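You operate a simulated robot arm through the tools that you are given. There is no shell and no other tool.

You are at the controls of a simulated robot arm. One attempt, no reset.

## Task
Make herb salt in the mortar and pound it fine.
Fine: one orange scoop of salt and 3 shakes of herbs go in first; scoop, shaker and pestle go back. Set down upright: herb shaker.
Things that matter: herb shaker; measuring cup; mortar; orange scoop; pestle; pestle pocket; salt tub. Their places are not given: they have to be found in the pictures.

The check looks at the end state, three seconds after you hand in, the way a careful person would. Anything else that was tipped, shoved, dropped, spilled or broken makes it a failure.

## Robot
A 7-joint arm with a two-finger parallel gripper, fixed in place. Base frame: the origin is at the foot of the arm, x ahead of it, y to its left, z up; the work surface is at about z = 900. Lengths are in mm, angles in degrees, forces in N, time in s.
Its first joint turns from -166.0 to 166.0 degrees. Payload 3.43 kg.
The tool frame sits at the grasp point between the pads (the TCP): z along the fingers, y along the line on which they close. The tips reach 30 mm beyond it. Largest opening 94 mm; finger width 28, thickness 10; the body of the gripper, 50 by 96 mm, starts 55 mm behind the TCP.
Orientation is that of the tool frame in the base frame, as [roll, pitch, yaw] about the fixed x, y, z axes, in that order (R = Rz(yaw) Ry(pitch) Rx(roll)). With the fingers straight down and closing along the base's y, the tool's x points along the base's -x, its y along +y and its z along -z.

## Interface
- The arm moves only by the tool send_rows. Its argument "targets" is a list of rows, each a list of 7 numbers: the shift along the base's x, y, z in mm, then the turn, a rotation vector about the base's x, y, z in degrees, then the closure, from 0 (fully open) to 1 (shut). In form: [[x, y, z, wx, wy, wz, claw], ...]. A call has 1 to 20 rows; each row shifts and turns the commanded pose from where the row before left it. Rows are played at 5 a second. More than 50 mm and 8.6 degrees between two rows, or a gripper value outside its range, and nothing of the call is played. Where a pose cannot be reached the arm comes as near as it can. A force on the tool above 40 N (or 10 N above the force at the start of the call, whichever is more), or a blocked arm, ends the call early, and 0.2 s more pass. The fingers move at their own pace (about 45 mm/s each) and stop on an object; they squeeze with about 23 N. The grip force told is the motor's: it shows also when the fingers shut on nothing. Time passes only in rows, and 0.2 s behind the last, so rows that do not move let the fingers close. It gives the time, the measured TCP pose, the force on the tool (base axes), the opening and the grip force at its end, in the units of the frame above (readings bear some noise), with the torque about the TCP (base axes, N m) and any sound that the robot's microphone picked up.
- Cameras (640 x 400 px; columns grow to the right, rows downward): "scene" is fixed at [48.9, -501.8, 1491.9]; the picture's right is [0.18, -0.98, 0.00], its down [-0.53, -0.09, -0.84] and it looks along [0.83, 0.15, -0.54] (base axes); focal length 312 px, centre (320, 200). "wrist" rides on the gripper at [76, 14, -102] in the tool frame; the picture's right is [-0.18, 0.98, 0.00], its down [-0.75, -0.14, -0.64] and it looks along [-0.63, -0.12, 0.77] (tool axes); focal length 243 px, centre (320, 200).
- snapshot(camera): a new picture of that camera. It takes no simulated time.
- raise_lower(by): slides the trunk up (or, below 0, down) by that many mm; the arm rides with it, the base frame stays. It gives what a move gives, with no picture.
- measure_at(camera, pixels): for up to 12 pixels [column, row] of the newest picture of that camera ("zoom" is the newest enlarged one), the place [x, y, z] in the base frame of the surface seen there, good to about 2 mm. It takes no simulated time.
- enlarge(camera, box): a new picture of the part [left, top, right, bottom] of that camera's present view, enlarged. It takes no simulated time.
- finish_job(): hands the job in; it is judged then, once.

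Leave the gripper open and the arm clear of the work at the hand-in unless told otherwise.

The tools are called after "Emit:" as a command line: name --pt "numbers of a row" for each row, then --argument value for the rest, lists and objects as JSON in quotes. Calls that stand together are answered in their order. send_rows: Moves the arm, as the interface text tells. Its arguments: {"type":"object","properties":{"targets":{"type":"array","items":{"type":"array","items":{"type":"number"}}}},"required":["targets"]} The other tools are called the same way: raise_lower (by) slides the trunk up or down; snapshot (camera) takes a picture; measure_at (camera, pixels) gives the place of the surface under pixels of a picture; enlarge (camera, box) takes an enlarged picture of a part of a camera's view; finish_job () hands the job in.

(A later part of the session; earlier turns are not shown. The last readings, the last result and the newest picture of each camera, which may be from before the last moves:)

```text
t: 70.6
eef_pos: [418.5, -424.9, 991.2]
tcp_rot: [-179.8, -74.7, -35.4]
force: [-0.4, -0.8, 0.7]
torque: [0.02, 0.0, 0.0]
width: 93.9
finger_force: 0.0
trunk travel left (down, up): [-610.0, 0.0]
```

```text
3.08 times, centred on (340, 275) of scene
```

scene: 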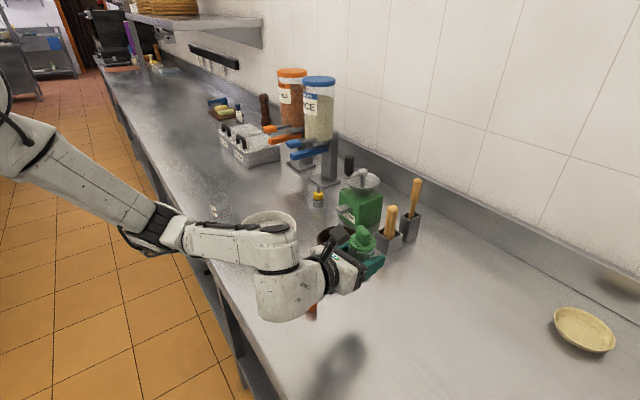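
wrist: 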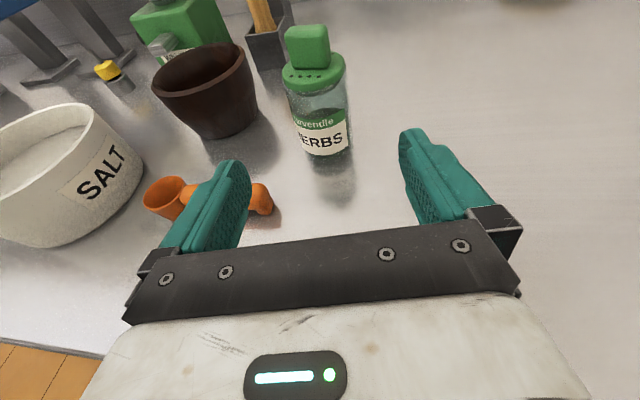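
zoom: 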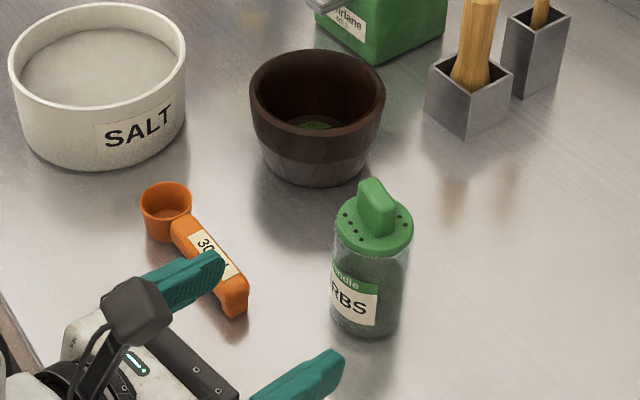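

The shaker stands upright at its place, mound unchanged. Now the scoop: I rise, bring the tool back to pointing down, and move above the scoop.

Emit:
send_rows --pt "0 0 40 0 0 0 0" --pt "0 0 40 0 0 0 0" --pt "0 0 40 4.81 6.76 0 0" --pt "0 0 39 4.81 6.76 0 0" --pt "15 6 0 4.81 6.76 0 0" --pt "15 6 0 4.81 6.76 0 0" --pt "15 6 0 4.81 6.76 0 0" --pt "16 7 0 4.81 6.76 0 0" --pt "16 7 0 4.81 6.76 0 0" --pt "16 7 0 4.81 6.76 0 0" --pt "16 7 0 4.81 6.76 0 0" --pt "0 0 0 0 0 0 0"

Emit:
send_rows --pt "0 0 0 0 0 7.9 0" --pt "0 0 0 0 0 7.9 0" --pt "0 0 0 0 0 7.9 0" --pt "0 0 0 0 0 7.9 0" --pt "0 0 0 0 0 7.9 0" --pt "0 0 0 0 0 7.9 0" --pt "0 0 0 0 0 7.9 0" --pt "0 0 0 0 0 7.9 0" --pt "0 0 0 0 0 7.9 0" --pt "0 0 0 0 0 7.9 0" --pt "0 0 0 0 0 0 0"

Emit:
snapshot --camera "scene"

Emit:
snapshot --camera "wrist"

```text
t: 73.2
eef_pos: [515.4, -456.3, 1020.5]
tcp_rot: [179.0, -4.8, -35.3]
force: [-4.1, 4.7, 16.2]
torque: [-0.65, 0.41, -0.25]
width: 93.2
finger_force: 0.1
out of reach, approached as far as the arm can: row 7, 8, 9, 10, 11
trunk travel left (down, up): [-610.0, 0.0]
stopped in row 12: the force on the tool passed its limit at 42 N (the readings are from after the stop); the commanded pose is now the measured one
```

```text
t: 75.6
eef_pos: [514.6, -454.2, 1021.0]
tcp_rot: [179.1, -4.5, 43.9]
force: [0.4, -11.6, 36.8]
torque: [-1.24, -1.6, -0.49]
width: 93.9
finger_force: 0.1
trunk travel left (down, up): [-610.0, 0.0]
```

```text
taken
```

scene: 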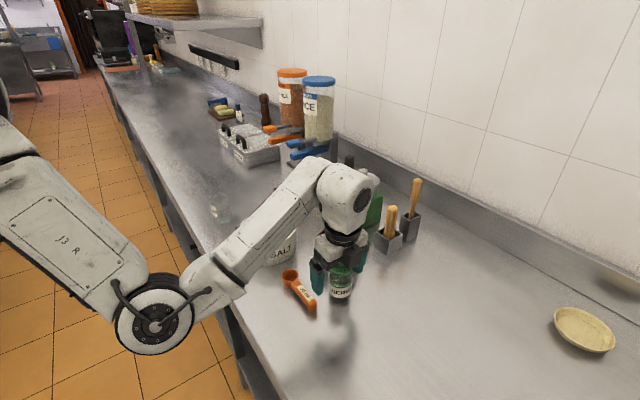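

```text
taken
```

wrist: 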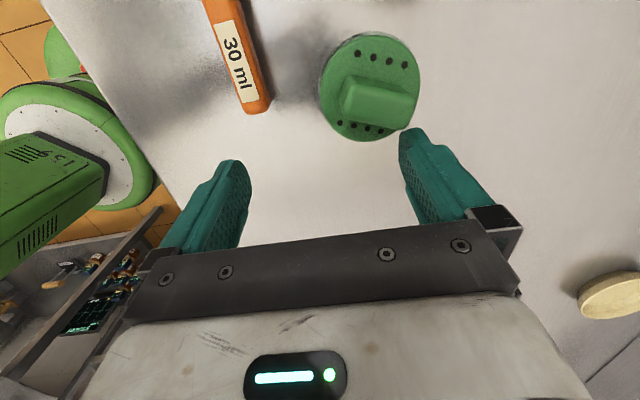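

That went wrong: the arm could not hold the path, sagged to z≈1020 near the shaker and met 42 N. I stop and look carefully at what is touching.

Emit:
measure_at --camera "wrist" --pixels '[[370, 125], [370, 50], [330, 95], [415, 95], [380, 95], [250, 80], [225, 20], [265, 105]]'

Emit:
enlarge --camera "scene" --box '[270, 150, 410, 330]'

```text
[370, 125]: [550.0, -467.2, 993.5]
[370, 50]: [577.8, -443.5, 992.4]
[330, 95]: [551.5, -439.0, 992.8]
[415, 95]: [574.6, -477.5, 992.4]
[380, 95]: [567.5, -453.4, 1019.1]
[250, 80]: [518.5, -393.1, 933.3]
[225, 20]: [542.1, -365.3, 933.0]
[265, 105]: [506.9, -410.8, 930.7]
```

```text
2.22 times, centred on (340, 240) of scene
```

zoom: 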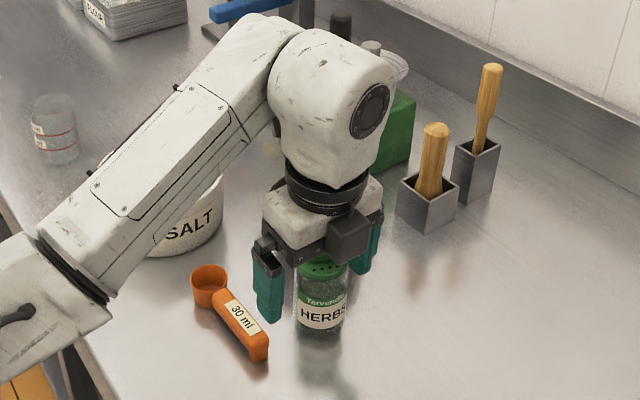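

The shaker is still standing (cap level at z 992.5) but was pushed to about (563,-457), and a fingertip now presses on its cap edge. I raise straight up gently to free it; I'll return the shaker to its place afterwards.

Emit:
send_rows --pt "0 0 4 0 0 0 0" --pt "0 0 6 0 0 0 0"

```text
t: 76.2
eef_pos: [516.2, -453.0, 1025.8]
tcp_rot: [179.6, -4.8, 43.9]
force: [-0.5, 0.2, -0.1]
torque: [0.02, 0.01, -0.02]
width: 94.0
finger_force: 0.2
trunk travel left (down, up): [-610.0, 0.0]
```

Freed (no force). I continue upward in small steps, watching for reach warnings.

Emit:
send_rows --pt "0 0 10 0 0 0 0" --pt "0 0 15 0 0 0 0" --pt "0 0 15 0 0 0 0"

Emit:
snapshot --camera "scene"

```text
t: 77.0
eef_pos: [516.0, -454.8, 1067.8]
tcp_rot: [179.5, -4.7, 43.8]
force: [0.1, -1.0, 0.5]
torque: [-0.02, 0.0, 0.0]
width: 94.1
finger_force: 0.0
trunk travel left (down, up): [-610.0, 0.0]
```

```text
taken
```

scene: 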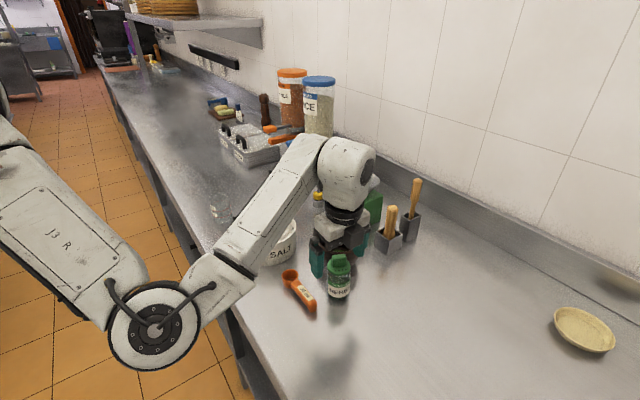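

The arm moves fine here. The shaker is now centred at about (563.5,-457). I'll straighten the tool and hover over it, then grip it from above to carry it back.

Emit:
send_rows --pt "0 0 10 -1.4 1.87 0 0" --pt "0 0 10 -1.47 1.86 0 0" --pt "16 -1 0 0 0 0 0" --pt "16 -1 0 0 0 0 0" --pt "15.5 -0.3 0 0 0 0 0" --pt "0 0 0 0 0 0 0"

Emit:
snapshot --camera "wrist"

Emit:
snapshot --camera "scene"

```text
t: 78.4
eef_pos: [563.2, -457.9, 1089.1]
tcp_rot: [179.8, 0.1, 43.7]
force: [0.5, 0.0, 0.7]
torque: [0.01, 0.0, 0.02]
width: 93.9
finger_force: 0.1
trunk travel left (down, up): [-610.0, 0.0]
```

```text
taken
```

wrist: 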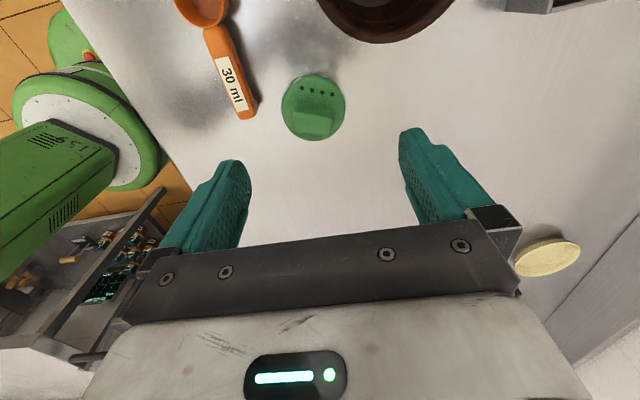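

```text
taken
```

scene: 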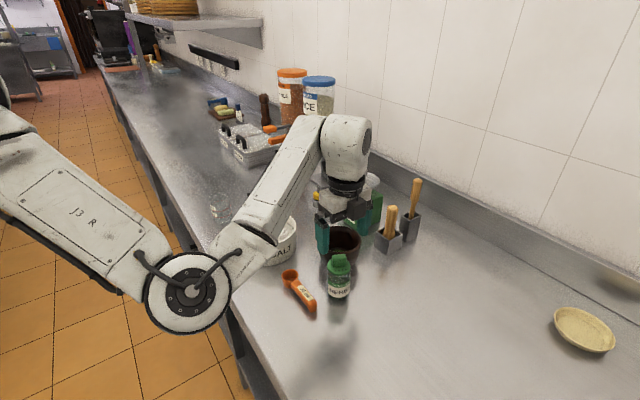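

The point straight below the TCP projects near (320,118), so the shaker at (313,107) is almost centred. I measure it and also check the elbow against the counter edge.

Emit:
measure_at --camera "wrist" --pixels '[[283, 105], [345, 105], [313, 78], [313, 138], [313, 118], [240, 100], [380, 30]]'

Emit:
measure_at --camera "scene" --pixels '[[190, 290], [190, 325], [160, 320], [235, 250], [220, 290], [260, 220], [100, 230]]'

```text
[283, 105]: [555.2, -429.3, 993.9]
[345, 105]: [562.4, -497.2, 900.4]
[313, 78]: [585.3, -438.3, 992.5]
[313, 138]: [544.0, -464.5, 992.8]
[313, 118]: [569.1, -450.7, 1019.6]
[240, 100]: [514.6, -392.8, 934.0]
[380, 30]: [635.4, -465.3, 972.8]
```

```text
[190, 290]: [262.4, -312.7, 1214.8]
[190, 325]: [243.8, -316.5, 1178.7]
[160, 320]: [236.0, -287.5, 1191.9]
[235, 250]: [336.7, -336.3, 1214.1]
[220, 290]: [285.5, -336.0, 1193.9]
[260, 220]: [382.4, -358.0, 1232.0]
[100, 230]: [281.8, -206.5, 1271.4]
```

The elbow is actually well up (z≈1200) on the right side; fine. I zoom on the shaker for a precise centre.

Emit:
enlarge --camera "wrist" --box '[263, 57, 363, 157]'

Emit:
measure_at --camera "zoom" --pixels '[[200, 200], [440, 200], [320, 75], [320, 325], [240, 110], [400, 110], [235, 290], [410, 290]]'

```text
4.00 times, centred on (313, 107) of wrist
```

zoom: 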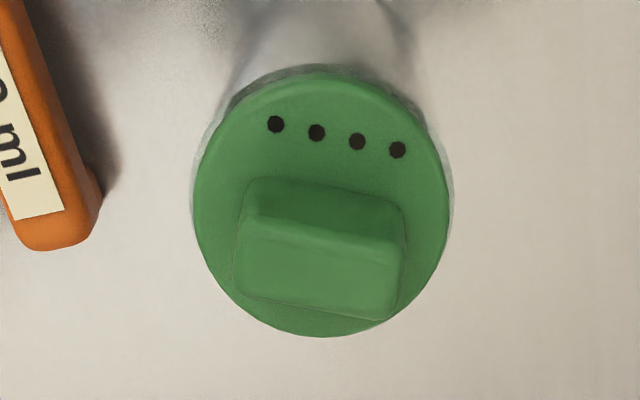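

```text
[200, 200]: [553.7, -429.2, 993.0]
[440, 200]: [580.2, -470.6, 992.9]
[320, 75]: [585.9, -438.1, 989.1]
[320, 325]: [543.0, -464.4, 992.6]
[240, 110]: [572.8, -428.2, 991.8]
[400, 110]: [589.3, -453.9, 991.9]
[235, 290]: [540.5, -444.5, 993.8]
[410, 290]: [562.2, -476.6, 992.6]
```

Shaker centre is (566,-450.5). I align over it and descend with open fingers to z≈985, so the tips straddle the upper body.

Emit:
send_rows --pt "2.8 7.4 0 0 0 0 0" --pt "0 0 -30 0 0 0 0" --pt "0 0 -30 0 0 0 0" --pt "0 0 -25 0 0 0 0" --pt "0 0 -19 0 0 0 0" --pt "0 0 0 0 0 0 0"

Emit:
snapshot --camera "wrist"

```text
t: 79.8
eef_pos: [565.9, -450.4, 984.8]
tcp_rot: [179.9, 0.1, 43.9]
force: [-0.1, 0.6, 0.2]
torque: [-0.02, 0.0, 0.04]
width: 93.7
finger_force: 0.0
trunk travel left (down, up): [-610.0, 0.0]
```

```text
taken
```

wrist: 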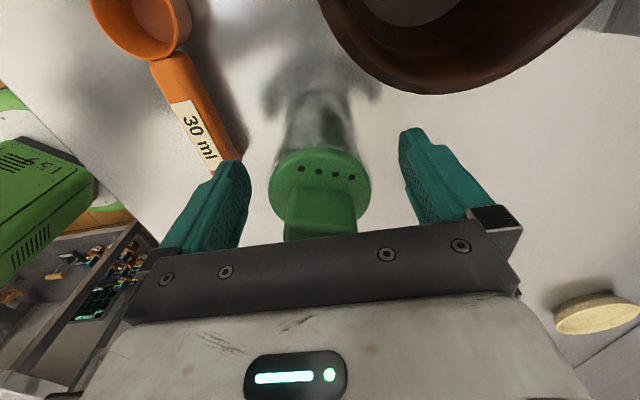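

The shaker is centred between the fingers. I close and give it time to grip fully.

Emit:
send_rows --pt "0 0 0 0 0 0 1" --pt "0 0 0 0 0 0 1" --pt "0 0 0 0 0 0 1" --pt "0 0 0 0 0 0 1" --pt "0 0 0 0 0 0 1" --pt "0 0 0 0 0 0 1" --pt "0 0 0 0 0 0 1" --pt "0 0 0 0 0 0 1"

Emit:
send_rows --pt "0 0 4 0 0 0 1" --pt "0 0 6 0 0 0 1" --pt "0 0 6 0 0 0 1" --pt "0 0 0 0 0 0 1"

Emit:
snapshot --camera "scene"

```text
t: 81.6
eef_pos: [566.3, -450.5, 983.7]
tcp_rot: [179.8, 0.1, 43.8]
force: [0.0, 0.4, -0.4]
torque: [0.01, -0.03, -0.02]
width: 56.0
finger_force: 22.9
trunk travel left (down, up): [-610.0, 0.0]
```

```text
t: 82.6
eef_pos: [567.1, -449.1, 999.2]
tcp_rot: [179.8, 0.1, 43.8]
force: [-0.1, 0.7, -1.9]
torque: [-0.01, 0.01, 0.0]
width: 55.6
finger_force: 23.7
trunk travel left (down, up): [-610.0, 0.0]
```

```text
taken
```

scene: 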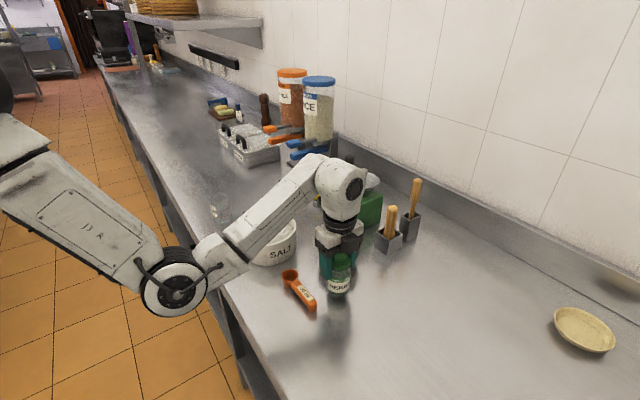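

Lifted cleanly. I carry it back to (522,-499) and set it down.

Emit:
send_rows --pt "-11 -12.5 0 0 0 0 1" --pt "-12 -13 0 0 0 0 1" --pt "-12 -13 0 0 0 0 1" --pt "-9.8 -11.8 0 0 0 0 1" --pt "0 0 0 0 0 0 1" --pt "0 0 -6 0 0 0 1" --pt "0 0 -5 0 0 0 1" --pt "0 0 -2 0 0 0 1" --pt "0 0 -1 0 0 0 1" --pt "0 0 0 0 0 0 1"

```text
t: 84.8
eef_pos: [521.4, -499.1, 985.9]
tcp_rot: [179.8, 0.1, 43.8]
force: [-0.2, -0.9, -2.2]
torque: [-0.02, -0.01, 0.0]
width: 55.8
finger_force: 23.0
trunk travel left (down, up): [-610.0, 0.0]
```

Emit:
send_rows --pt "0 0 -1 0 0 0 1" --pt "0 0 -1 0 0 0 1" --pt "0 0 -0.7 0 0 0 1" --pt "0 0 0 0 0 0 1"

```text
t: 85.8
eef_pos: [520.9, -500.7, 984.2]
tcp_rot: [179.7, 0.0, 43.8]
force: [-1.1, 5.3, 17.3]
torque: [0.06, -0.03, 0.05]
width: 55.7
finger_force: 23.0
trunk travel left (down, up): [-610.0, 0.0]
```

Contact with the counter. I ease up a hair, open, and rise straight up well clear.

Emit:
send_rows --pt "0 0 0.7 0 0 0 1" --pt "0 0 0 0 0 0 0" --pt "0 0 0 0 0 0 0" --pt "0 0 0 0 0 0 0" --pt "0 0 0 0 0 0 0" --pt "0 0 10 0 0 0 0" --pt "0 0 25 0 0 0 0" --pt "0 0 30 0 0 0 0" --pt "0 0 30 0 0 0 0" --pt "0 0 30 0 0 0 0" --pt "0 0 0 0 0 0 0"

Emit:
snapshot --camera "scene"

Emit:
enlarge --camera "scene" --box '[230, 190, 420, 330]'

```text
t: 88.2
eef_pos: [522.5, -500.2, 1109.3]
tcp_rot: [180.0, 0.0, 43.9]
force: [-0.6, -0.4, -0.4]
torque: [-0.02, 0.0, -0.02]
width: 94.1
finger_force: 0.0
trunk travel left (down, up): [-610.0, 0.0]
```

```text
taken
```

scene: 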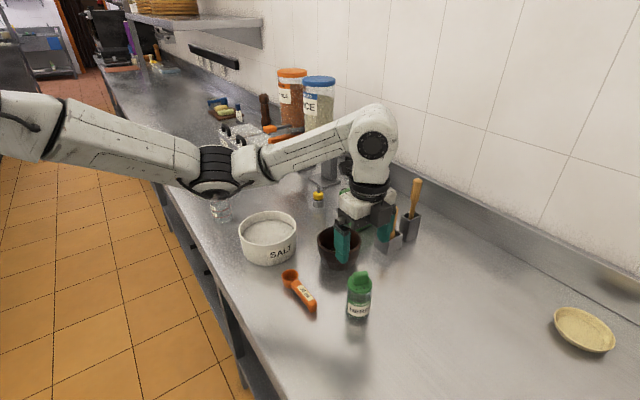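

```text
2.86 times, centred on (325, 260) of scene
```

zoom: 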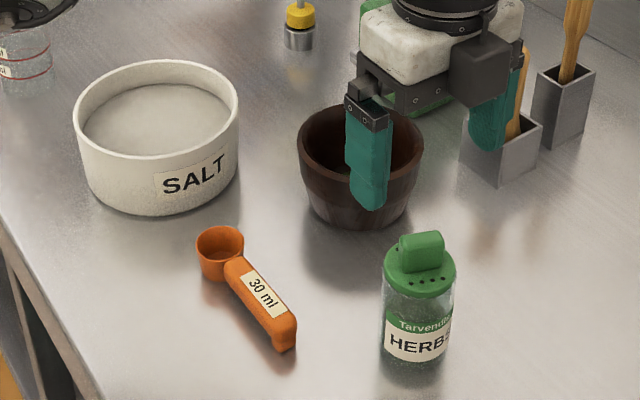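

The shaker is back at its spot, upright, and the arm returned to its comfortable elbow-up posture. Next I hover over the scoop handle and tilt the tool 30° so the fingertips lean toward the cup, watching for reach warnings.

Emit:
send_rows --pt "1.5 40 0 0 0 0 0" --pt "1.5 40 0 0 0 0 0" --pt "1.5 41 0 0 0 0 0" --pt "0 0 0 5.15 -5.45 0 0" --pt "0 0 0 5.15 -5.45 0 0" --pt "0 0 0 5.15 -5.45 0 0" --pt "0 0 0 5.15 -5.45 0 0" --pt "0 0 0 0 0 0 0"

Emit:
snapshot --camera "wrist"

Emit:
snapshot --camera "scene"

```text
t: 90.0
eef_pos: [527.1, -378.6, 1108.3]
tcp_rot: [179.6, -30.0, 43.9]
force: [-0.8, -0.4, -0.3]
torque: [-0.01, 0.02, 0.0]
width: 94.2
finger_force: 0.1
trunk travel left (down, up): [-610.0, 0.0]
```

```text
taken
```

wrist: 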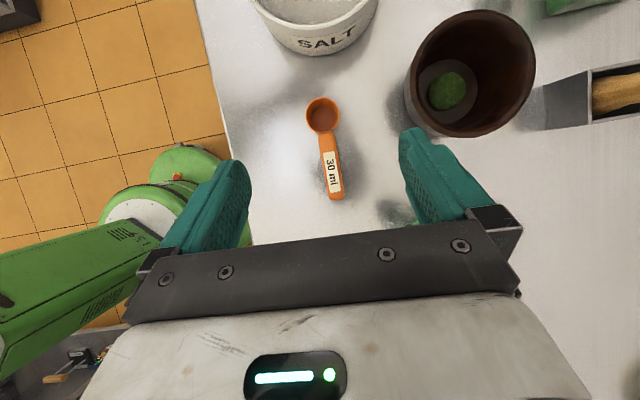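

```text
taken
```

scene: 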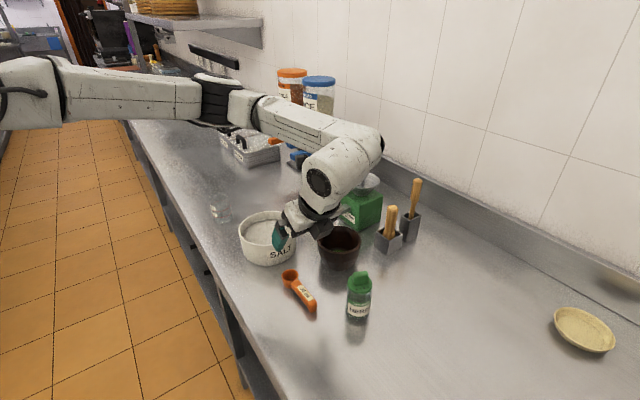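

This pose gives a nice top view into the mortar: the whole herb mound at (446,92). I enlarge and measure it fully, then the scoop.

Emit:
enlarge --camera "wrist" --box '[400, 50, 500, 140]'

Emit:
measure_at --camera "zoom" --pixels '[[290, 210], [180, 170], [300, 170], [240, 110], [240, 230], [238, 165], [150, 165], [330, 160], [240, 70], [210, 270], [270, 140], [200, 200]]'

```text
4.44 times, centred on (450, 95) of wrist
```

zoom: 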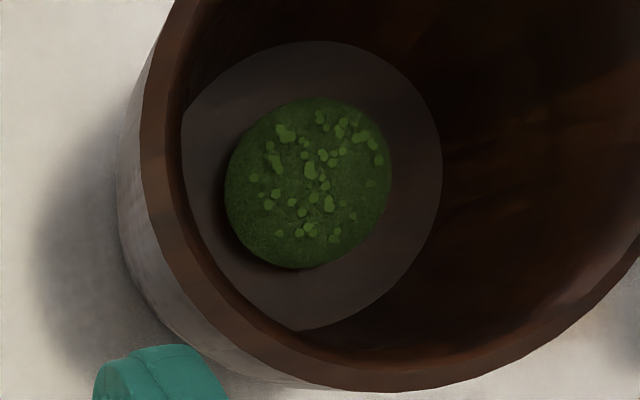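

```text
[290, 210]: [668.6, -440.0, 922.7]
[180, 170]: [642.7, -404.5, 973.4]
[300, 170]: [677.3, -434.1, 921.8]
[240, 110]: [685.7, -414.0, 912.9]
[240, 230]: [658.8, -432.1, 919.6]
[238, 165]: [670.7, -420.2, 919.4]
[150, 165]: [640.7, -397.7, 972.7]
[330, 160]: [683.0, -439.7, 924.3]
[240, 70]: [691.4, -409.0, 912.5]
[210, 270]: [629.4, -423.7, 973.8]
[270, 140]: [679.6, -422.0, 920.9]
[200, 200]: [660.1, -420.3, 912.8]
```

The mound is concentric, about 23 mm in radius and 9–10 mm high, i.e. about 15 ml — consistent with three 5 ml shakes. Good. Now the scoop: I zoom on it and measure the handle line.

Emit:
enlarge --camera "wrist" --box '[270, 85, 390, 205]'

Emit:
measure_at --camera "zoom" --pixels '[[280, 100], [230, 100], [333, 100], [280, 52], [282, 150], [300, 180], [318, 250], [330, 320], [340, 360], [285, 250], [352, 250], [310, 375]]'

```text
3.33 times, centred on (330, 145) of wrist
```

zoom: 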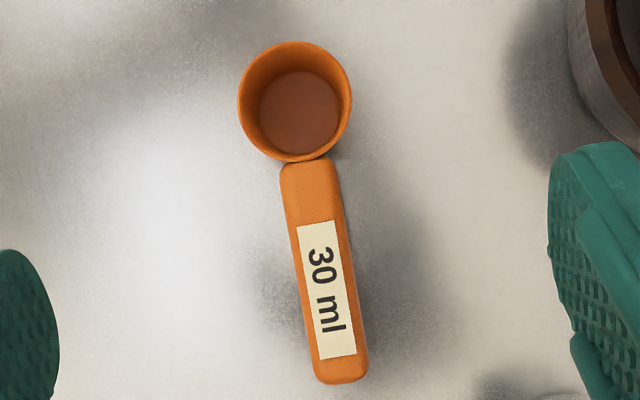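

```text
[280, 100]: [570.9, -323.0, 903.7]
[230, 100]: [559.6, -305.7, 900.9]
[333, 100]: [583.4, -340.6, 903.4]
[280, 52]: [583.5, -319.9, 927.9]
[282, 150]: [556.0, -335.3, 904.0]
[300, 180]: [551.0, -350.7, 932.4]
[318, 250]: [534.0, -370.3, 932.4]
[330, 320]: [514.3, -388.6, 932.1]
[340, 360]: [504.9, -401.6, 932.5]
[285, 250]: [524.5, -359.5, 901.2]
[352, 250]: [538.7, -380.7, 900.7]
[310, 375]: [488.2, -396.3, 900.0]
```

The tool heading (43.9°) already matches the handle's azimuth (about 44°). I descend over the handle with the 30° lean to z≈940.

Emit:
send_rows --pt "0.2 0.1 -40 0 0 0 0" --pt "0.2 0.1 -40 0 0 0 0" --pt "0.1 0.1 -40 0 0 0 0" --pt "0 0 -25 0 0 0 0" --pt "0 0 -15 0 0 0 0" --pt "0 0 -8 0 0 0 0" --pt "0 0 0 0 0 0 0"

Emit:
snapshot --camera "wrist"

Emit:
enlarge --camera "scene" --box '[240, 220, 400, 340]'

```text
t: 91.6
eef_pos: [525.3, -378.5, 940.3]
tcp_rot: [179.6, -30.0, 43.8]
force: [-0.5, 0.1, 0.4]
torque: [-0.02, -0.04, 0.02]
width: 93.8
finger_force: 0.0
trunk travel left (down, up): [-610.0, 0.0]
```

```text
taken
```

wrist: 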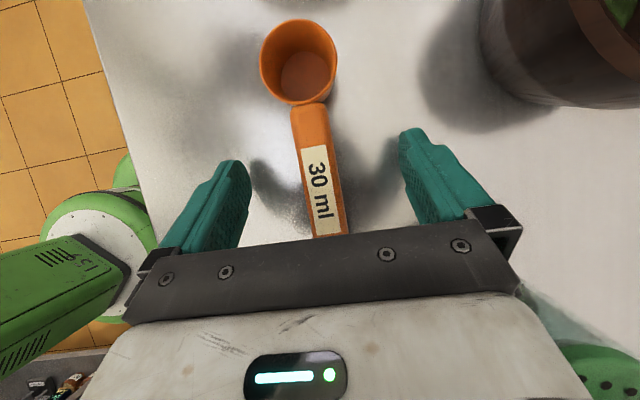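

```text
3.33 times, centred on (320, 280) of scene
```

zoom: 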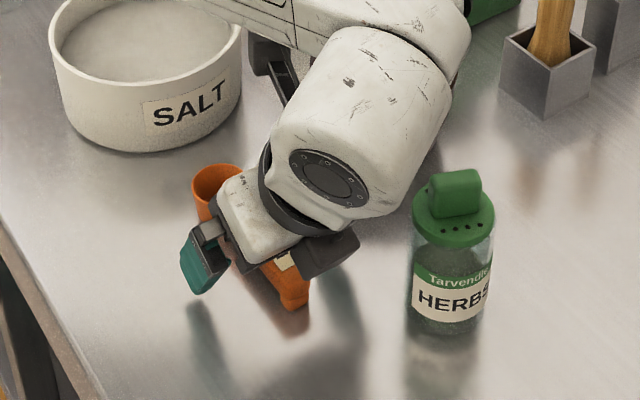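

The handle lies centred between the fingers. I descend the last 3 mm and close with ample time.

Emit:
send_rows --pt "0.5 0.3 -3 0 0 0 0" --pt "0 0 0 0 0 0 0.5" --pt "0 0 0 0 0 0 0.7" --pt "0 0 0 0 0 0 1" --pt "0 0 0 0 0 0 1" --pt "0 0 0 0 0 0 1" --pt "0 0 0 0 0 0 1" --pt "0 0 0 0 0 0 1" --pt "0 0 0 0 0 0 1" --pt "0 0 0 0 0 0 1"

Emit:
snapshot --camera "wrist"

```text
t: 93.8
eef_pos: [527.0, -380.2, 936.8]
tcp_rot: [179.6, -30.0, 43.8]
force: [0.3, -0.3, 0.1]
torque: [-0.03, 0.04, 0.02]
width: 25.2
finger_force: 22.7
trunk travel left (down, up): [-610.0, 0.0]
```

```text
taken
```

wrist: 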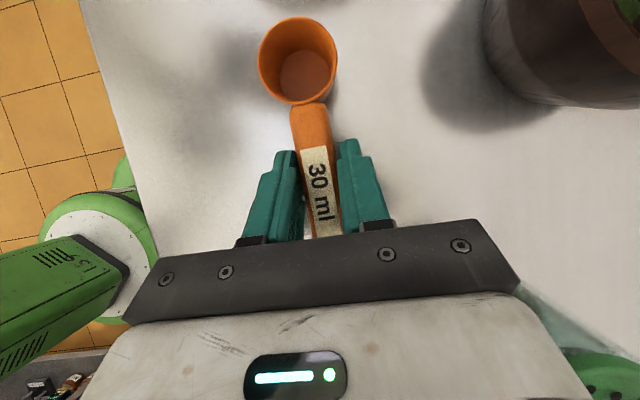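

The reading is 25.2 mm; the handle looks about 18 mm wide. I wait a bit more to see whether the fingers still creep, then zoom on the grip.

Emit:
send_rows --pt "0 0 0 0 0 0 1" --pt "0 0 0 0 0 0 1" --pt "0 0 0 0 0 0 1" --pt "0 0 0 0 0 0 1" --pt "0 0 0 0 0 0 1"

Emit:
enlarge --camera "wrist" --box '[230, 90, 410, 250]'

```text
t: 95.0
eef_pos: [526.5, -378.6, 937.3]
tcp_rot: [179.6, -29.8, 43.9]
force: [-0.6, 0.1, 0.3]
torque: [-0.02, 0.02, 0.04]
width: 25.5
finger_force: 23.3
trunk travel left (down, up): [-610.0, 0.0]
```

```text
2.50 times, centred on (320, 170) of wrist
```

zoom: 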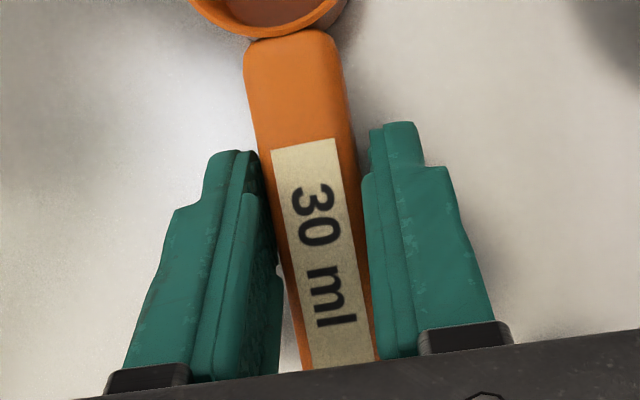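

The handle is aligned with the pads and about 20 mm wide, so the grip is real. I lift slowly and check that the scoop follows.

Emit:
send_rows --pt "0 0 2 0 0 0 1" --pt "0 0 3 0 0 0 1" --pt "0 0 5 0 0 0 1" --pt "0 0 8 0 0 0 1" --pt "0 0 10 0 0 0 1" --pt "0 0 12 0 0 0 1" --pt "0 0 0 0 0 0 1"

Emit:
snapshot --camera "wrist"

Emit:
enlarge --camera "scene" --box '[240, 200, 400, 330]'

```text
t: 96.6
eef_pos: [528.6, -380.6, 977.8]
tcp_rot: [179.8, -29.8, 43.8]
force: [-0.1, -0.3, -0.5]
torque: [0.02, 0.0, 0.0]
width: 25.4
finger_force: 23.2
trunk travel left (down, up): [-610.0, 0.0]
```

```text
taken
```

wrist: 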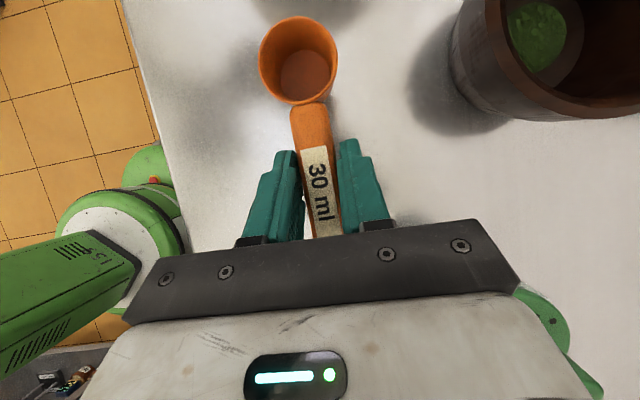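

```text
3.08 times, centred on (320, 265) of scene
```

zoom: 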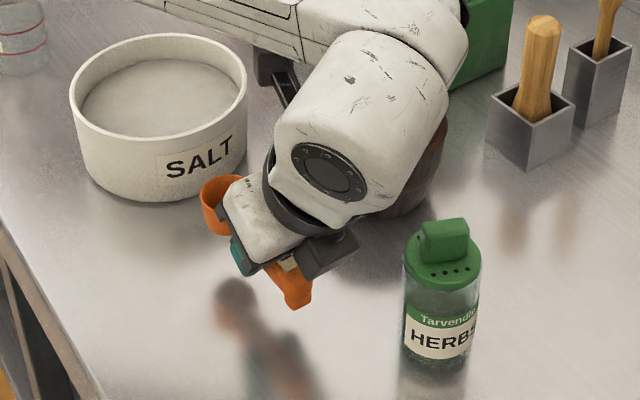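

The scoop is held firmly, unchanged in the grip. Home pose noted: TCP (526.5,-379,937.3), yaw 43.9, lean 30°. I raise it to z≈1130 and turn it +106° so the handle points outward (cup toward the robot).

Emit:
send_rows --pt "0 0 40 0 0 0 1" --pt "0 0 40 0 0 0 1" --pt "0 0 40 0 0 0 1" --pt "0 0 32 0 0 0 1" --pt "0 0 0 0 0 8.2 1" --pt "0 0 0 0 0 8.2 1" --pt "0 0 0 0 0 8.2 1" --pt "0 0 0 0 0 8.2 1" --pt "0 0 0 0 0 8.2 1" --pt "0 0 0 0 0 8.2 1" --pt "0 0 0 0 0 8.2 1" --pt "0 0 0 0 0 8.2 1" --pt "0 0 0 0 0 8.2 1" --pt "0 0 0 0 0 8.2 1" --pt "0 0 0 0 0 8.2 1" --pt "0 0 0 0 0 8.2 1" --pt "0 0 0 0 0 7.8 1" --pt "0 0 0 0 0 0 1"

Emit:
snapshot --camera "scene"

Emit:
snapshot --camera "wrist"

```text
t: 100.4
eef_pos: [528.5, -377.7, 1129.3]
tcp_rot: [179.6, -29.9, 150.1]
force: [0.5, 0.1, 0.5]
torque: [0.0, 0.0, 0.01]
width: 25.2
finger_force: 23.2
trunk travel left (down, up): [-610.0, 0.0]
```

```text
taken
```

scene: 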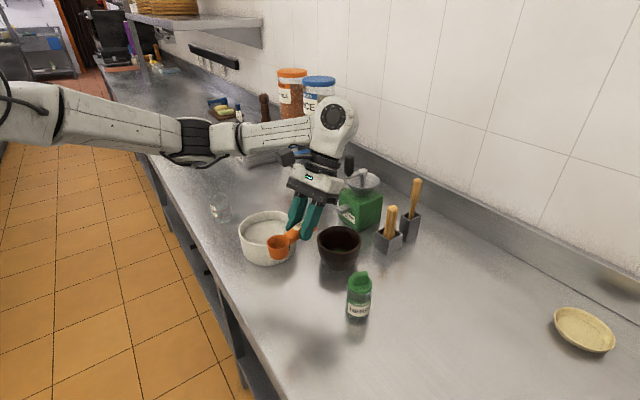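

```text
taken
```

wrist: 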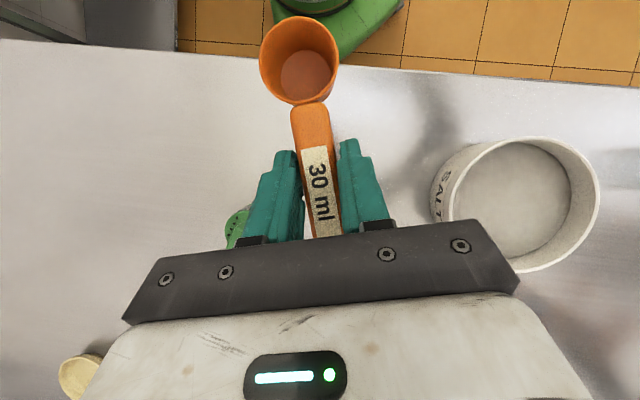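

Well positioned. I measure the salt tub from here to refine its centre, rim and salt level, and the scoop's cup location in the grip.

Emit:
enlarge --camera "wrist" --box '[420, 120, 620, 290]'

Emit:
measure_at --camera "zoom" --pixels '[[80, 160], [320, 45], [560, 200], [440, 110], [330, 340], [300, 200], [200, 200], [400, 200], [300, 120], [330, 260], [130, 270], [500, 100]]'

Emit:
measure_at --camera "wrist" --pixels '[[300, 18], [264, 55], [337, 55], [300, 101], [305, 70], [312, 115], [320, 190], [318, 160]]'

```text
2.35 times, centred on (520, 205) of wrist
```

zoom: 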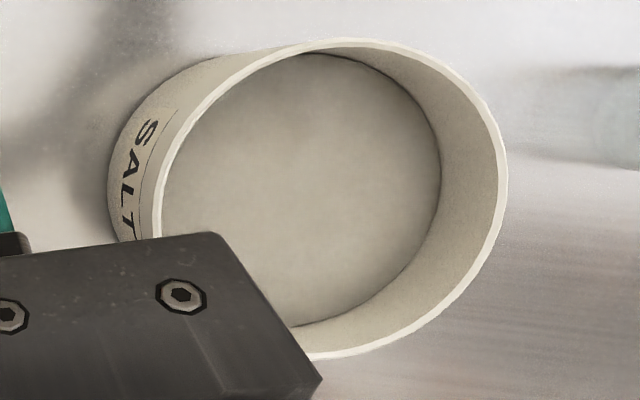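

```text
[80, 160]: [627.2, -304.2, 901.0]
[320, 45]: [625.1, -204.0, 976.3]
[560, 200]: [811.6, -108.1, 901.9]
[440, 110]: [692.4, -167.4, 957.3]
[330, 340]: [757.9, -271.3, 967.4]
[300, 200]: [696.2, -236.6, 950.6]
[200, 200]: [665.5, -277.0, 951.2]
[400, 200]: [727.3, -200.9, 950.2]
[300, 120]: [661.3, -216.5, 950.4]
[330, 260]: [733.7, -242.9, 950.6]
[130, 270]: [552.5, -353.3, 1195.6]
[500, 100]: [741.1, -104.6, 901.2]
```

```text
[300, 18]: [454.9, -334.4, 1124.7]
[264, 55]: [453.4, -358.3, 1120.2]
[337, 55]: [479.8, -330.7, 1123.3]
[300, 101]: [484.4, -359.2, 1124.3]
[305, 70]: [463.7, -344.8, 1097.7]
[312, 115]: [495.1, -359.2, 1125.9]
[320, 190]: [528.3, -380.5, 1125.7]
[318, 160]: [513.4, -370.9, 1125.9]
```

The scoop's mouth centre is about 68 mm from the TCP and 8 mm below it; salt level z 950.5, tub rim z 975. I carry the scoop over the tub, dipping its nose 45° on the way, staying well above the rim.

Emit:
send_rows --pt "34.7 18.1 -4 -3.75 -6.495 0 1" --pt "34.7 18.1 -6 -3.75 -6.495 0 1" --pt "34.7 18.1 -10 -3.75 -6.495 0 1" --pt "34.7 18.1 -10 -3.75 -6.495 0 1" --pt "34.7 18.1 -10 -3.75 -6.495 0 1" --pt "34.6 18.1 -15 -3.75 -6.495 0 1" --pt "0 0 0 0 0 0 1"

Emit:
snapshot --camera "scene"

Emit:
snapshot --camera "wrist"

```text
t: 102.0
eef_pos: [735.2, -270.1, 1076.2]
tcp_rot: [179.6, 15.2, 150.1]
force: [0.3, 0.1, -0.4]
torque: [-0.03, -0.02, 0.04]
width: 25.2
finger_force: 23.4
trunk travel left (down, up): [-610.0, 0.0]
```

```text
taken
```

scene: 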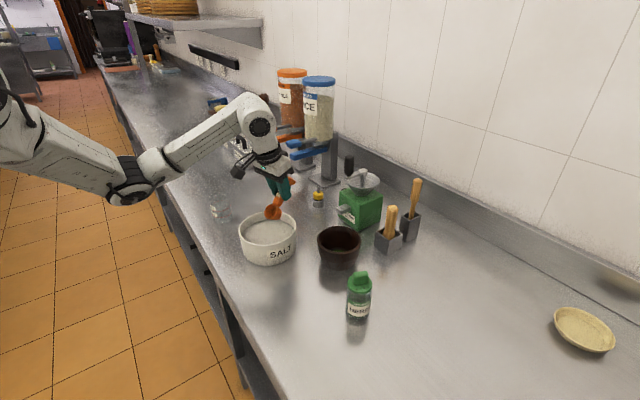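

```text
taken
```

wrist: 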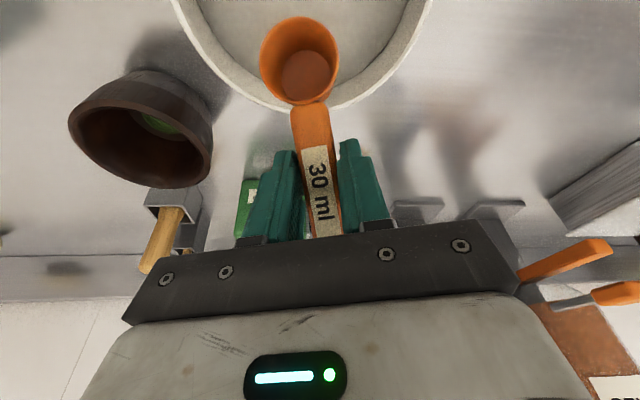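

The scoop hangs nose-down above the tub. I verify the cup's position by measuring its rim before dipping.

Emit:
measure_at --camera "wrist" --pixels '[[300, 19], [264, 55], [337, 55], [300, 100], [250, 30], [200, 30], [370, 60], [310, 112]]'

Emit:
enlarge --camera "scene" --box '[220, 150, 340, 270]'

```text
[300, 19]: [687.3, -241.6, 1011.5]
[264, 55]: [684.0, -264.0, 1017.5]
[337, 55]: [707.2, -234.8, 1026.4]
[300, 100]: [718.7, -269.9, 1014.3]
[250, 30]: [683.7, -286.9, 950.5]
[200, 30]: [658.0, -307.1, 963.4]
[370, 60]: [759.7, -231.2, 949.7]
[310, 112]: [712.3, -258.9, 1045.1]
```

```text
3.33 times, centred on (280, 210) of scene
```

zoom: 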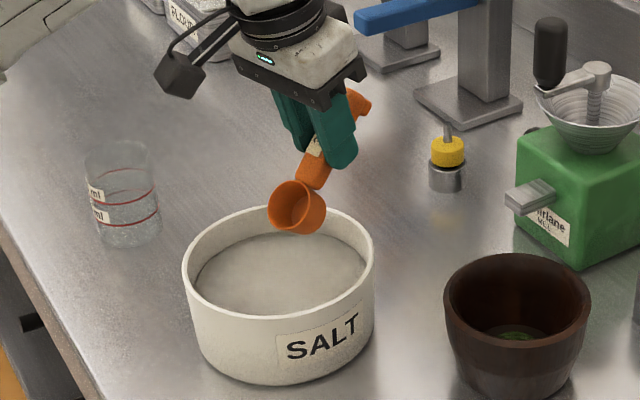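

The mouth centre is where I expect, (696,-249,1022). I lower into the salt: first down to about 6 mm below the surface, checking the force.

Emit:
send_rows --pt "1.4 1 -27 0 0 0 1" --pt "0 0 -20 0 0 0 1" --pt "-2.2 1.2 -10 0 0 0 1" --pt "-2.2 1.3 -10 0 0 0 1" --pt "-1 0.6 -7 0.75 1.3 0 1" --pt "-0.9 0.5 -6.3 0.75 1.3 0 1"

Emit:
enlarge --camera "scene" --box '[220, 150, 340, 270]'

```text
t: 103.4
eef_pos: [730.9, -266.2, 994.6]
tcp_rot: [179.5, 12.1, 150.0]
force: [0.9, 0.1, -0.1]
torque: [0.02, -0.05, 0.02]
width: 25.3
finger_force: 22.3
trunk travel left (down, up): [-610.0, 0.0]
```

```text
3.33 times, centred on (280, 210) of scene
```

zoom: 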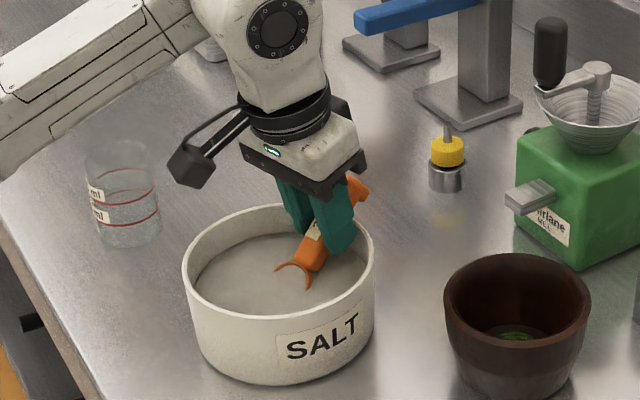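

The cup is buried to its rear rim, with no contact force. I drag it forward through the salt while easing the tilt.

Emit:
send_rows --pt "-7.2 4.15 -2.6 1 1.73 0 1" --pt "-7.1 4.1 -2.6 1 1.73 0 1" --pt "-6.6 3.8 -2.6 1.5 2.6 0 1" --pt "-2.3 1.35 1.2 1.5 2.6 0 1"

Emit:
enlarge --camera "scene" --box '[220, 150, 340, 270]'

Emit:
snapshot --camera "wrist"

```text
t: 104.4
eef_pos: [707.0, -252.3, 987.3]
tcp_rot: [179.5, 2.0, 150.0]
force: [-0.1, -0.2, -1.0]
torque: [-0.02, 0.0, 0.0]
width: 25.2
finger_force: 23.0
trunk travel left (down, up): [-610.0, 0.0]
```

```text
3.33 times, centred on (280, 210) of scene
```

zoom: 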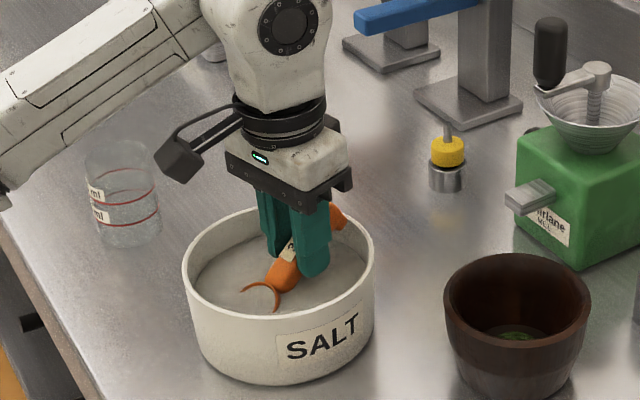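

```text
taken
```

wrist: 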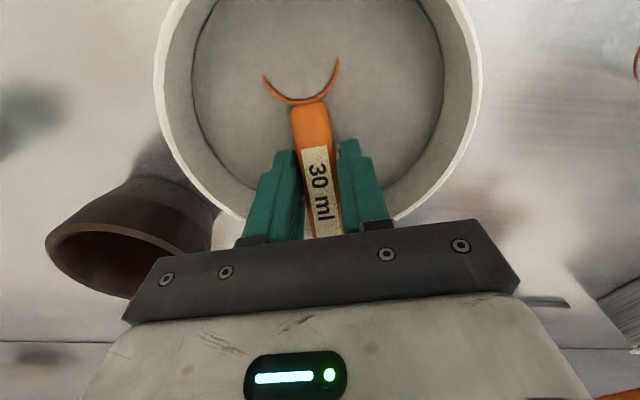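

The cup is filled to the surrounding salt level. Now I level it while lifting out, keeping the handle above the rim.

Emit:
send_rows --pt "3.1 -1.8 5.2 2.5 4.33 0 1" --pt "3.6 -2.1 4.8 3.5 6.06 0 1" --pt "3.1 -1.8 9.2 4 6.93 0 1" --pt "1.9 -1.1 5.9 3.5 6.06 0 1" --pt "0.9 -0.5 9.1 2.5 4.33 0 1" --pt "0 0 15 0 0 0 1" --pt "0 0 20 0 0 0 1" --pt "0 0 0 0 0 0 1"

Emit:
snapshot --camera "wrist"

Emit:
enlarge --camera "scene" --box '[220, 150, 340, 270]'

```text
t: 106.2
eef_pos: [720.3, -260.1, 1056.3]
tcp_rot: [179.6, -29.9, 150.1]
force: [-0.8, -1.1, -0.2]
torque: [-0.01, -0.02, 0.03]
width: 25.3
finger_force: 23.4
trunk travel left (down, up): [-610.0, 0.0]
```

```text
taken
```

wrist: 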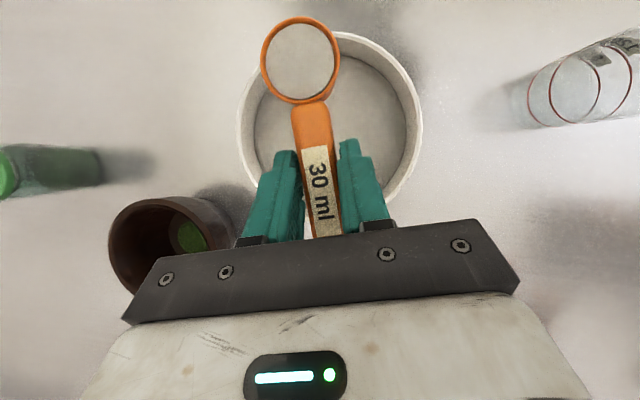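

```text
3.33 times, centred on (280, 210) of scene
```

zoom: 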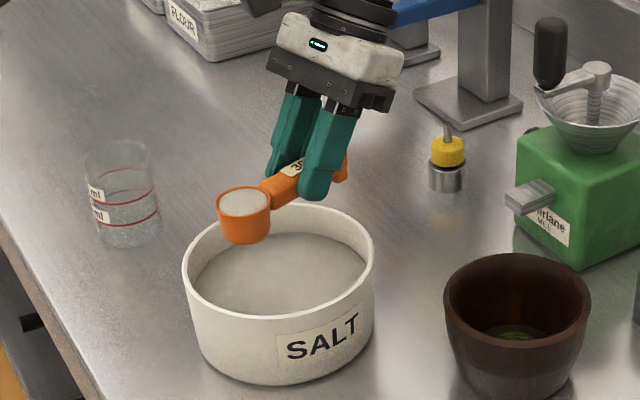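

The scoop came up full. I zoom to check it's level to the brim.

Emit:
enlarge --camera "wrist" --box '[250, 10, 350, 110]'

Emit:
measure_at --camera "zoom" --pixels '[[320, 200], [260, 200], [380, 200], [320, 120], [320, 280], [170, 200], [470, 200], [320, 35], [320, 365]]'

Emit:
enlarge --camera "scene" --box '[250, 190, 290, 230]'

```text
4.00 times, centred on (300, 60) of wrist
```

zoom: 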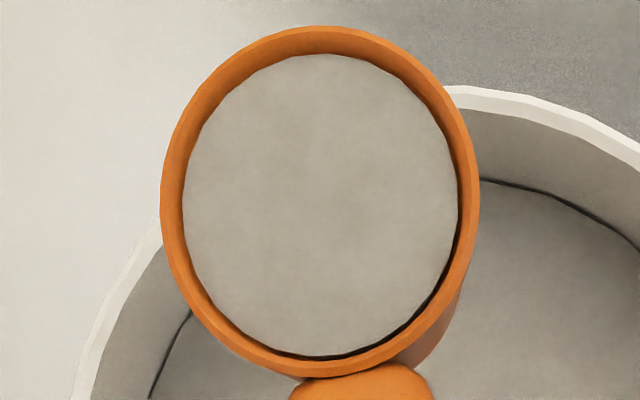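

```text
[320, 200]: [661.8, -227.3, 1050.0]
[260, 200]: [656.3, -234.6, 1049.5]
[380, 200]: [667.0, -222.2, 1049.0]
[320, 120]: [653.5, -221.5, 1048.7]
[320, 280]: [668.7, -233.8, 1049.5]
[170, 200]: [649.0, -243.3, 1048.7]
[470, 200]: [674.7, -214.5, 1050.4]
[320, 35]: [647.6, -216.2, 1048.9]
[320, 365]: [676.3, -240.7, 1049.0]
```

```text
10.00 times, centred on (270, 210) of scene
```

zoom: 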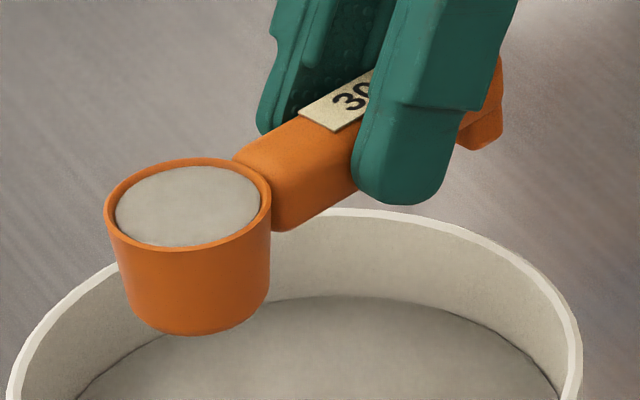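

The scoop is full to the brim (salt surface within a millimetre of the rim). Before swinging over to the mortar I measure the mill's crank knob and the pestle tops, which the leaning gripper will pass.

Emit:
snapshot --camera "scene"

Emit:
measure_at --camera "scene" --pixels '[[349, 158], [349, 168], [362, 172], [345, 178], [378, 180], [365, 185], [318, 192], [318, 203], [335, 165], [300, 150]]'

```text
taken
```

scene: 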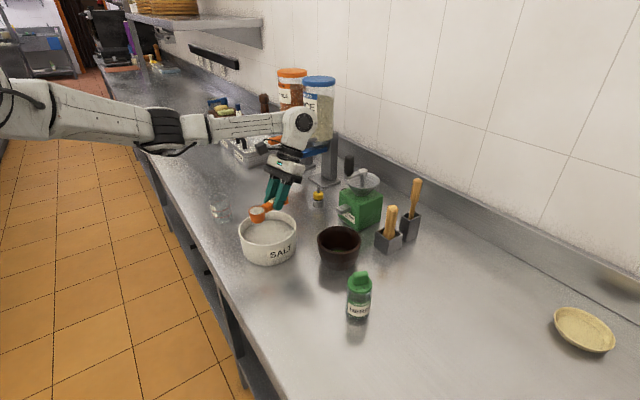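

```text
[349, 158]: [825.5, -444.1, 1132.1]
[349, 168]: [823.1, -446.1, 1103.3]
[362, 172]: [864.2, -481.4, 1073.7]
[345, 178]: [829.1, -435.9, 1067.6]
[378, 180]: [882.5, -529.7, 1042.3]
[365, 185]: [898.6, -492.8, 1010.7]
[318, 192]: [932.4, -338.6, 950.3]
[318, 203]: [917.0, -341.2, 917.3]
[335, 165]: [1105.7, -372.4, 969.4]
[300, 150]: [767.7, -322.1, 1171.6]
```

The mill's knob reaches z 1132 at (825,-445), close to where the leaning gripper would pass, so I raise 70 mm first and then swing over the mortar with gentle acceleration, keeping the scoop level.

Emit:
send_rows --pt "0 0 15 0 0 0 1" --pt "0 0 25 0 0 0 1" --pt "0 0 20 0 0 0 1" --pt "0 0 10 0 0 0 1" --pt "0.7 -12 0 0 0 0 1" --pt "1.4 -24 0 0 0 0 1" --pt "1.9 -32 0 0 0 0 1" --pt "2 -34 0 0 0 0 1" --pt "2 -34 0 0 0 0 1" --pt "1.9 -32 0 0 0 0 1" --pt "1.6 -26 0 0 0 0 1" --pt "1 -15 0 0 0 0 1" --pt "0 0 0 0 0 0 1"

Emit:
snapshot --camera "scene"

Emit:
snapshot --camera "wrist"

```text
t: 109.0
eef_pos: [734.7, -446.7, 1136.5]
tcp_rot: [-179.7, -27.7, 148.6]
force: [-0.2, 1.2, 0.1]
torque: [0.0, 0.0, 0.01]
width: 25.2
finger_force: 22.9
out of reach, approached as far as the arm can: row 11, 12
trunk travel left (down, up): [-610.0, 0.0]
```

```text
taken
```

scene: 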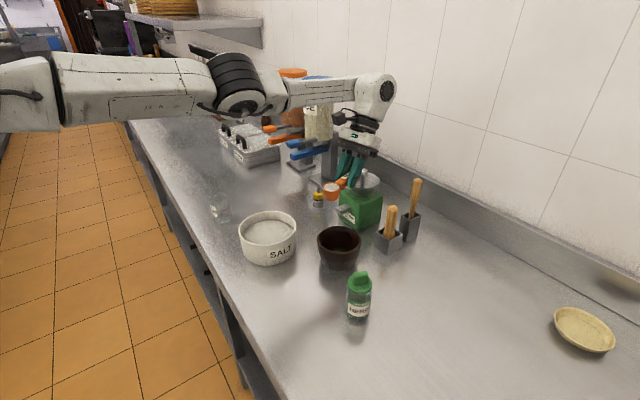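

```text
taken
```

wrist: 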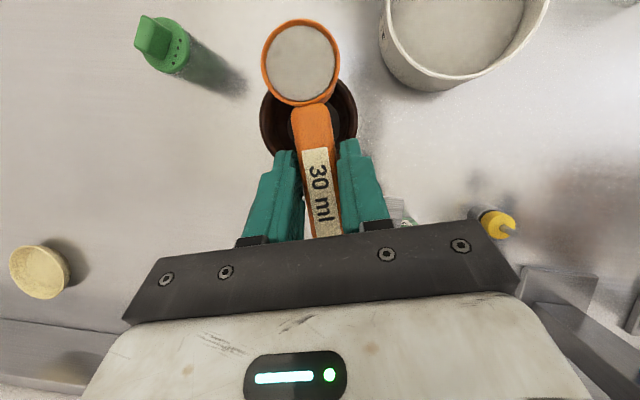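

The scoop is still full; the arm was at the end of its reach because of the outward lean. Tilting the nose down a little brings the wrist inward, so I ease to 12° tilt while moving the cup over the mortar.

Emit:
send_rows --pt "-1.0 -2 -3 -1.72 -2.82 0 1" --pt "-1.7 -8 -4 -1.72 -2.82 0 1" --pt "-1.7 -9 -5 -1.72 -2.82 0 1" --pt "-1.0 -8 -8 0 0 0 1" --pt "0 0 0 0 0 0 1"

Emit:
snapshot --camera "wrist"

```text
t: 110.2
eef_pos: [727.5, -474.3, 1116.6]
tcp_rot: [179.8, -20.1, 149.9]
force: [0.1, -0.5, 0.1]
torque: [-0.02, 0.0, -0.04]
width: 25.3
finger_force: 23.4
trunk travel left (down, up): [-610.0, 0.0]
```

```text
taken
```

wrist: 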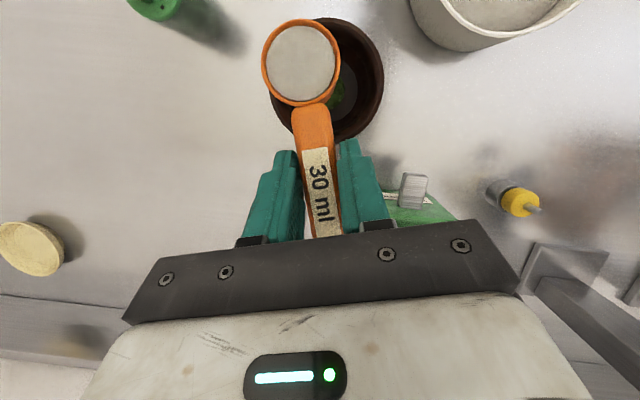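

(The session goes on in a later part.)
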